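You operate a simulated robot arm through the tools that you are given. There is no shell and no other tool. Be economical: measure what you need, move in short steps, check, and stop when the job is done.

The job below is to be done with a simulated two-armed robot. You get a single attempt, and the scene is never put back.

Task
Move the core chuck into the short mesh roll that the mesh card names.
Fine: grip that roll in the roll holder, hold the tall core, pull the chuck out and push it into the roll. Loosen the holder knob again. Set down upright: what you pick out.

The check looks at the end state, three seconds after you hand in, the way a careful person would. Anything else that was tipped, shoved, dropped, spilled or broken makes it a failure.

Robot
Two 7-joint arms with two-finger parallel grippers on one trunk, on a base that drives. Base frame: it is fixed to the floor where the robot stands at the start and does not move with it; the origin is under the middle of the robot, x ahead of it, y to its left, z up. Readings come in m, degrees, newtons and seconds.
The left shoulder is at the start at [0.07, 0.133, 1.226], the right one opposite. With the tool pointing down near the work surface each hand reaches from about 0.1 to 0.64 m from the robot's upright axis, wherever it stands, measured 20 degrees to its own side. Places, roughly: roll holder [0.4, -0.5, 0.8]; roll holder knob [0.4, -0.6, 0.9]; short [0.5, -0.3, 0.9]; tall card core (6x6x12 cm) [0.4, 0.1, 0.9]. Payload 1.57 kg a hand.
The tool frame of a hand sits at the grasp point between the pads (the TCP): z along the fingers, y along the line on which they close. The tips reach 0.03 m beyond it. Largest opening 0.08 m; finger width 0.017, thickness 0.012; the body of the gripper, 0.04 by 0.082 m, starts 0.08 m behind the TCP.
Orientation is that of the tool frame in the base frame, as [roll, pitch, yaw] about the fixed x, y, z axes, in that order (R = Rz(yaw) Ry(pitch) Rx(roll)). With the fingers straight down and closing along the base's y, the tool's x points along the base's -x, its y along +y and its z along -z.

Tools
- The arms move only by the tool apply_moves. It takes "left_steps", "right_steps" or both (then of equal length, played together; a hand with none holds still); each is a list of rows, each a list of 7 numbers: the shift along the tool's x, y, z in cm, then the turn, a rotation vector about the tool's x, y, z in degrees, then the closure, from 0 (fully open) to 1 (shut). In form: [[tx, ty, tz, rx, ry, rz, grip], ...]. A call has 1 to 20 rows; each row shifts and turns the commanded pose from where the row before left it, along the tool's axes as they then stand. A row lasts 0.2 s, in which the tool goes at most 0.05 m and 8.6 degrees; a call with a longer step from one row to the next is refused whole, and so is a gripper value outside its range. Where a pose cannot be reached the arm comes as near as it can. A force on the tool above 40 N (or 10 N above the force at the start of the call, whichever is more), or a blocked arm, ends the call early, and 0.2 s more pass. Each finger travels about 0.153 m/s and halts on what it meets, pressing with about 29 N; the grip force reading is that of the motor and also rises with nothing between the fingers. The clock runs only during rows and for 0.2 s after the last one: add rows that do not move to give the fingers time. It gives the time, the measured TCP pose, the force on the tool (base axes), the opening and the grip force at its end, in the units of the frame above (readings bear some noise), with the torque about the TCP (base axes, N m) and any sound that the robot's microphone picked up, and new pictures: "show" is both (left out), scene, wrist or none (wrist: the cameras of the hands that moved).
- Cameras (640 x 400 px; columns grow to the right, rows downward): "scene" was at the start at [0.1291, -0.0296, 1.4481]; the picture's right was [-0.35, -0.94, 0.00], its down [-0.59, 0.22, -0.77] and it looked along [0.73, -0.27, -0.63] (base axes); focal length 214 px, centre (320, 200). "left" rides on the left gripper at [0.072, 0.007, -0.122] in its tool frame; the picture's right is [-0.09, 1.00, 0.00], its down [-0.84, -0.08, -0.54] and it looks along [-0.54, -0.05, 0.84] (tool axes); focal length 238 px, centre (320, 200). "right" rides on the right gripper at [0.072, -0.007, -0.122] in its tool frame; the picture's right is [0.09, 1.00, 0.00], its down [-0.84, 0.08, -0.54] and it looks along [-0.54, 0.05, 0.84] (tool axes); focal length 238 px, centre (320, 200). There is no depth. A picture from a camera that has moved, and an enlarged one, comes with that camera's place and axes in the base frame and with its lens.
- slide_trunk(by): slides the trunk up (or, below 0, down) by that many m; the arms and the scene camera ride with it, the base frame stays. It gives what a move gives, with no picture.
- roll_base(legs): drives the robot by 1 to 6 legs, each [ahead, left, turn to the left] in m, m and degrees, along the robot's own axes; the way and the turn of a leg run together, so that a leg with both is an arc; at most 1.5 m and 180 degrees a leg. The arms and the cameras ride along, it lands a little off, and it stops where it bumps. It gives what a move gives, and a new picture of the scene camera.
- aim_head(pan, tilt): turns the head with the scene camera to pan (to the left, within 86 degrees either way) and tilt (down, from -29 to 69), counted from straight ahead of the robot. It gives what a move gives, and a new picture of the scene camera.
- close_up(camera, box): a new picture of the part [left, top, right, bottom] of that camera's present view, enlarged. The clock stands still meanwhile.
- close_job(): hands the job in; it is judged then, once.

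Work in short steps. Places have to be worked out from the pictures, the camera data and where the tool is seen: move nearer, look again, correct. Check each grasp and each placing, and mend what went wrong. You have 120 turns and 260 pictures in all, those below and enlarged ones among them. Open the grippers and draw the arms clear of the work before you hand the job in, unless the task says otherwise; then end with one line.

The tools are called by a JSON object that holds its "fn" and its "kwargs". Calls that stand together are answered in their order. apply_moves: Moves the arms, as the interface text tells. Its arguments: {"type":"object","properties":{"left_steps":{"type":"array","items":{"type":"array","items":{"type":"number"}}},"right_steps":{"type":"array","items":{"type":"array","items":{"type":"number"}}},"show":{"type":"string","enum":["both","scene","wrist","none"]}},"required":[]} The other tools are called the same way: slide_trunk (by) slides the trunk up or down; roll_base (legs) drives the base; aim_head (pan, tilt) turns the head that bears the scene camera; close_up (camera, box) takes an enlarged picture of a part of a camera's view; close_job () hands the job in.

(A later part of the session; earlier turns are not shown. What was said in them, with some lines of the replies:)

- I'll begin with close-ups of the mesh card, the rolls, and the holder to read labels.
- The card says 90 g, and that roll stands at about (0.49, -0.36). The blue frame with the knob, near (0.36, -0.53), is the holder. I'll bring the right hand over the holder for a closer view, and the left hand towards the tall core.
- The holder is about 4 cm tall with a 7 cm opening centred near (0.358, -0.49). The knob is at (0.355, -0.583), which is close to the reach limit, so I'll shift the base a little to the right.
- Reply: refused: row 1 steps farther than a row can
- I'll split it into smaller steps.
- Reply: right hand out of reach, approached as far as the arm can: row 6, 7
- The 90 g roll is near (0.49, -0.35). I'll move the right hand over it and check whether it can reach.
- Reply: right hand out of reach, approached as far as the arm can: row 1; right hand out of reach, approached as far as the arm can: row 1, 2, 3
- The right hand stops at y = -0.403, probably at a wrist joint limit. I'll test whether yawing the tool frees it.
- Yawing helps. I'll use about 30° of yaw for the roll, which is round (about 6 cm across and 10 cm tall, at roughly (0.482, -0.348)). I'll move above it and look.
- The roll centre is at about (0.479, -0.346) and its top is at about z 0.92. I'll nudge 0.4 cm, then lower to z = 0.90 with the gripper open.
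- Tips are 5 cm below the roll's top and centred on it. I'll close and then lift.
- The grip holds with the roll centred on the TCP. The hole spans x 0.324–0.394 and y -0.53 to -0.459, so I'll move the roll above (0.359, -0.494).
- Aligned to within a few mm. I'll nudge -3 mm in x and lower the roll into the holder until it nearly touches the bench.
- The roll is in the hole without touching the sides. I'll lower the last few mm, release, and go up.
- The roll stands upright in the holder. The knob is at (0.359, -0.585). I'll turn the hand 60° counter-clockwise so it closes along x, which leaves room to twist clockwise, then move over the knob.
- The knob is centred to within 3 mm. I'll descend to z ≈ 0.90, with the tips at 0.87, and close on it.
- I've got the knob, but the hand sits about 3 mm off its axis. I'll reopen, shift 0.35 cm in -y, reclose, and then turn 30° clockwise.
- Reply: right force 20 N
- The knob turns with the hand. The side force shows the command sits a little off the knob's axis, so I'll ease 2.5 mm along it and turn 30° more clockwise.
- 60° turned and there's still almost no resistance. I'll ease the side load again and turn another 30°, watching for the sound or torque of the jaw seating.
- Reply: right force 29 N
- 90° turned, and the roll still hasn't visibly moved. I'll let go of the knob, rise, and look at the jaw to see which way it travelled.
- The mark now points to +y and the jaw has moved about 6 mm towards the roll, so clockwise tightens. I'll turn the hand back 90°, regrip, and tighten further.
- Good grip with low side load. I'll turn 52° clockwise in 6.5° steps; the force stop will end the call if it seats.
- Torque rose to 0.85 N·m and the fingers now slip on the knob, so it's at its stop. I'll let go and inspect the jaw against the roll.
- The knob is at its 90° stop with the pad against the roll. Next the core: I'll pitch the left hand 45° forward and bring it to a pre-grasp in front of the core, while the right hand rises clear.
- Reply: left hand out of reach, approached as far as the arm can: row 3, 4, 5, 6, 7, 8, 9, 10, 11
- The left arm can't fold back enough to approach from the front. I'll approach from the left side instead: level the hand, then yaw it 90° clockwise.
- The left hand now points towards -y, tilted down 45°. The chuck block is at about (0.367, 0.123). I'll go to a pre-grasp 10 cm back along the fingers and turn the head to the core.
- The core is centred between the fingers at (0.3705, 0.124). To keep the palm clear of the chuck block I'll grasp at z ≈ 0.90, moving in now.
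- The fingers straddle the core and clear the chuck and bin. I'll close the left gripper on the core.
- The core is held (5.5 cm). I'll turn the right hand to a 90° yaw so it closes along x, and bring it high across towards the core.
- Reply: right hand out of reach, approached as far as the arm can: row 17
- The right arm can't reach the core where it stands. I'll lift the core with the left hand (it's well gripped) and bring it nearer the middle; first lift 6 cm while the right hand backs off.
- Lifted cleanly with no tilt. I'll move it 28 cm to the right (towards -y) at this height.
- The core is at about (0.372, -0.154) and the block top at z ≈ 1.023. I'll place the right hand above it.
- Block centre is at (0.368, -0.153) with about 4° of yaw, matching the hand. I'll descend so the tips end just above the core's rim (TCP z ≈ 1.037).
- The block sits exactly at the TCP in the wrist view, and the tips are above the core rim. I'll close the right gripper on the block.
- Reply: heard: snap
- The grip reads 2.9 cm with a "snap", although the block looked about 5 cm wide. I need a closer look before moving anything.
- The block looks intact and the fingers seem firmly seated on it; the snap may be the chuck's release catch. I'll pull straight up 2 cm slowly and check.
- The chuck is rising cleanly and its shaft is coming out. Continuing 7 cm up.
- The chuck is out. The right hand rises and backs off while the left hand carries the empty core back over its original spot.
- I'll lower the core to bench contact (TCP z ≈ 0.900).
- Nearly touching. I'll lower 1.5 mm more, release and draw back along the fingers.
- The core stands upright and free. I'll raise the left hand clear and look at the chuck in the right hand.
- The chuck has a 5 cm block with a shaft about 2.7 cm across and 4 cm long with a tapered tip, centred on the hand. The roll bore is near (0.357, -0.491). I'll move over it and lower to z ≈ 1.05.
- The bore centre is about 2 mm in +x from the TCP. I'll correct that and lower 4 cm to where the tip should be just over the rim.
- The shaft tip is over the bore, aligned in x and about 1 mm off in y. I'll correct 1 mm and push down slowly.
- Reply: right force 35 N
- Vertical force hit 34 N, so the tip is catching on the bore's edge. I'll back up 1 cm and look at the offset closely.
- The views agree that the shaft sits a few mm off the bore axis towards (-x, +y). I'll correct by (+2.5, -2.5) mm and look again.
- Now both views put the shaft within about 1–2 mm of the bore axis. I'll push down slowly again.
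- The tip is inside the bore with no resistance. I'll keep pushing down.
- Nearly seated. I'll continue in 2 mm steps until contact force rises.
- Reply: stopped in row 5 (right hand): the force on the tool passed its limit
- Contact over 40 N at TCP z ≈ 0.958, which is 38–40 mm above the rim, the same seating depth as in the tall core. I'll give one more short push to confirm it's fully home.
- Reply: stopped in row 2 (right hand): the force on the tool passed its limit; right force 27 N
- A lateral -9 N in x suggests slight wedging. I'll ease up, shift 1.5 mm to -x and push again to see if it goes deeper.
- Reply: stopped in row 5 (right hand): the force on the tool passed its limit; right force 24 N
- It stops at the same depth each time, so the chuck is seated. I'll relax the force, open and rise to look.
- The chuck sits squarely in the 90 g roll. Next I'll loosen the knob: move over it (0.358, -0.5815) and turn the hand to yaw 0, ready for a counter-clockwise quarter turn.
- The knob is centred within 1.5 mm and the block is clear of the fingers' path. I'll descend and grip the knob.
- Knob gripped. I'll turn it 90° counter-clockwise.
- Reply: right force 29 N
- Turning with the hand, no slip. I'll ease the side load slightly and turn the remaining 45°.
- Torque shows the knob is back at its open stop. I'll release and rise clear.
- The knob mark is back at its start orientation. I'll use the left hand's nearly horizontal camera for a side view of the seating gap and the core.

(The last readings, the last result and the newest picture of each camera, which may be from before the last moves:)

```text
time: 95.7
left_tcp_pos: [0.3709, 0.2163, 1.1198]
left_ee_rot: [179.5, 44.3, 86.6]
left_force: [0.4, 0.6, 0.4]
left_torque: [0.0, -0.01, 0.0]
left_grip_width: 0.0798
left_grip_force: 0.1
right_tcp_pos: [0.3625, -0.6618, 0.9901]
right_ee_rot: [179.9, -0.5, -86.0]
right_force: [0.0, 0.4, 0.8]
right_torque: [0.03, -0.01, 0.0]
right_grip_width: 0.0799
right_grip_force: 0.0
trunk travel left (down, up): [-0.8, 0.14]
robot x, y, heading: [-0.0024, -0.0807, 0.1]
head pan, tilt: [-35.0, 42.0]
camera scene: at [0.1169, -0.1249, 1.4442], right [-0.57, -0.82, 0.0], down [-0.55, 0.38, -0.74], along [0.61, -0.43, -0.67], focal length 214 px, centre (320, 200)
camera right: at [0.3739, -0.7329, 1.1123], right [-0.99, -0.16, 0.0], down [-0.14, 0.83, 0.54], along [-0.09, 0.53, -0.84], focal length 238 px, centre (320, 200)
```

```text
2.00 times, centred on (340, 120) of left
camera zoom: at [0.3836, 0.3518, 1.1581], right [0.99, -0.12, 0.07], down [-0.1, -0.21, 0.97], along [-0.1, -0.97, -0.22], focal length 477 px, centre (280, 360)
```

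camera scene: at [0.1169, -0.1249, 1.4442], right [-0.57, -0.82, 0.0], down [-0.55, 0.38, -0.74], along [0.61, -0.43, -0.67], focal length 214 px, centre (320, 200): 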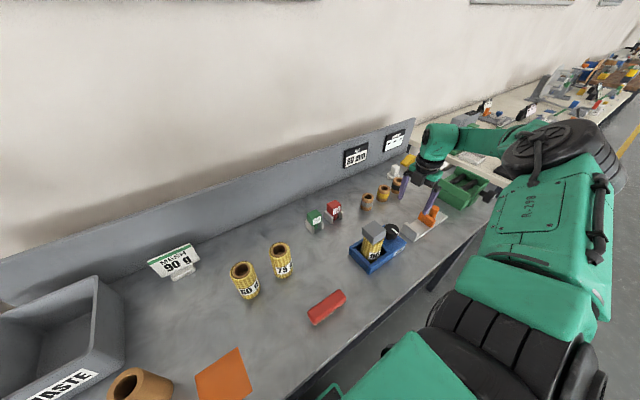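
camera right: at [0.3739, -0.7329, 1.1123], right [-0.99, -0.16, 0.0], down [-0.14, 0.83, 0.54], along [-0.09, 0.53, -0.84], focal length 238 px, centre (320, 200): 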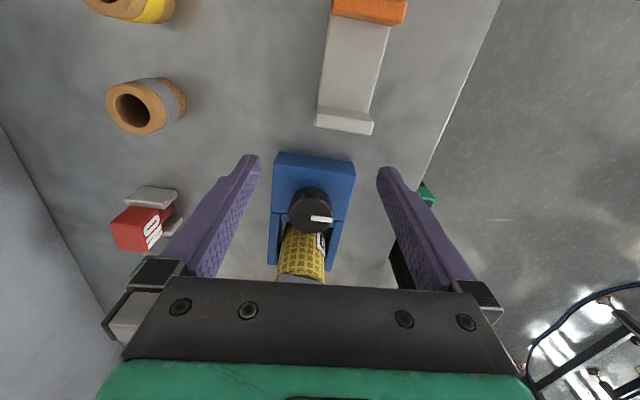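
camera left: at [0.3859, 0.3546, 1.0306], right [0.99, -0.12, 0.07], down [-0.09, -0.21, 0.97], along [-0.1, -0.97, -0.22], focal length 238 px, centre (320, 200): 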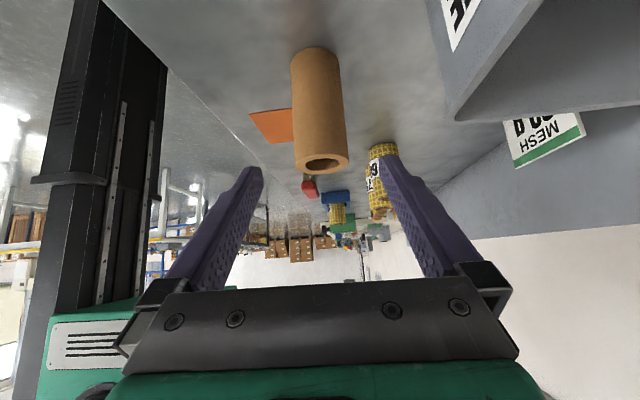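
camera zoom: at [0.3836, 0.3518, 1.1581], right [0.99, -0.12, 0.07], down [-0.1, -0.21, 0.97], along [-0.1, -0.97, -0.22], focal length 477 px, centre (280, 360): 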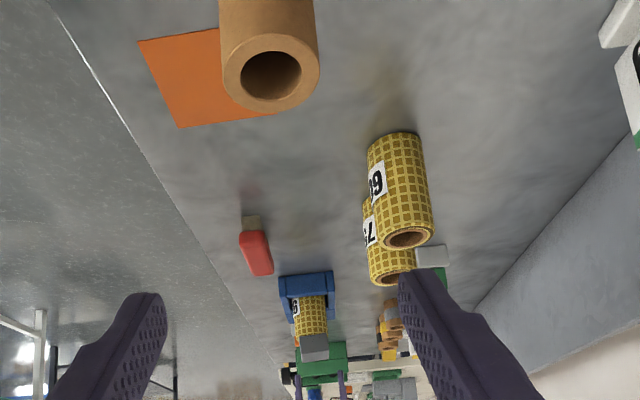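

The chuck is seated on the roll's rim, the roll stands upright in the loosened holder, and the core is upright. I'll raise both arms clear and do a final check.

{"fn": "apply_moves", "kwargs": {"right_steps": [[0, 0, -4, 0, 0, 0, 0], [0, 0, -4, 0, 0, 0, 0], [0, 0, -4, 0, 0, 0, 0], [0, 0, 0, 0, 0, 0, 0]], "left_steps": [[-2, 0, -2, 0, 0, 0, 0], [-2, 0, -2, 0, 0, 0, 0], [-2, 0, -2, 0, 0, 0, 0], [0, 0, 0, 0, 0, 0, 0]], "show": "none"}}

{"fn": "aim_head", "kwargs": {"pan": -10, "tilt": 45}}

{"fn": "close_up", "kwargs": {"camera": "scene", "box": [160, 150, 600, 360]}}

```text
time: 96.7
left_tcp_pos: [0.3706, 0.213, 1.2073]
left_ee_rot: [179.5, 44.4, 86.7]
left_force: [0.3, -0.3, -0.5]
left_torque: [-0.03, -0.01, 0.02]
left_grip_width: 0.0801
left_grip_force: 0.0
right_tcp_pos: [0.3651, -0.6626, 1.1078]
right_ee_rot: [180.0, -0.3, -86.0]
right_force: [-0.4, -0.2, -0.1]
right_torque: [-0.01, 0.06, -0.01]
right_grip_width: 0.0801
right_grip_force: 0.0
trunk travel left (down, up): [-0.8, 0.14]
robot x, y, heading: [-0.0007, -0.0789, -0.1]
head pan, tilt: [-35.0, 42.0]
```

```text
time: 97.6
left_tcp_pos: [0.3703, 0.2125, 1.2056]
left_ee_rot: [179.5, 44.3, 86.6]
left_force: [-0.6, 0.3, -0.3]
left_torque: [-0.02, 0.01, 0.0]
left_grip_width: 0.08
left_grip_force: 0.2
right_tcp_pos: [0.3631, -0.6621, 1.1087]
right_ee_rot: [-180.0, -0.3, -85.9]
right_force: [0.4, 1.1, 0.7]
right_torque: [0.0, 0.02, 0.01]
right_grip_width: 0.0799
right_grip_force: 0.0
trunk travel left (down, up): [-0.8, 0.14]
robot x, y, heading: [0.0013, -0.0787, 0.2]
head pan, tilt: [-10.0, 45.0]
camera scene: at [0.1288, -0.0924, 1.4398], right [-0.17, -0.98, 0.0], down [-0.7, 0.12, -0.71], along [0.7, -0.12, -0.71], focal length 214 px, centre (320, 200)
```

scene: 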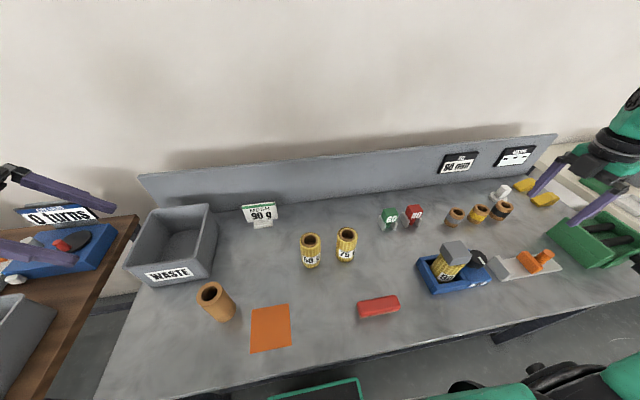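

```text
1.45 times, centred on (380, 255) of scene
camera zoom: at [0.1288, -0.0924, 1.4398], right [-0.17, -0.98, 0.0], down [-0.7, 0.12, -0.71], along [0.7, -0.12, -0.71], focal length 312 px, centre (233, 120)
```

zoom: 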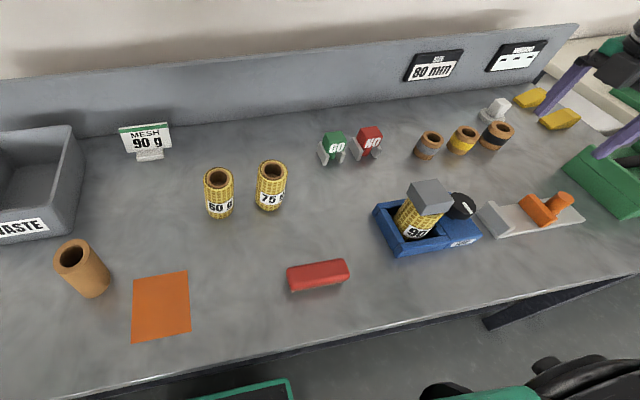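

The chuck is in the 90 g roll, the core is upright, the knob is loosened, nothing else has moved and both arms are clear. I'm handing in.

{"fn": "close_job", "kwargs": {}}

```text
The job is handed in.
```

The core chuck is now in the 90 g mesh roll. That roll stands upright in the loosened holder, and I left it there rather than lifting it out. The tall core is back upright in its original place.
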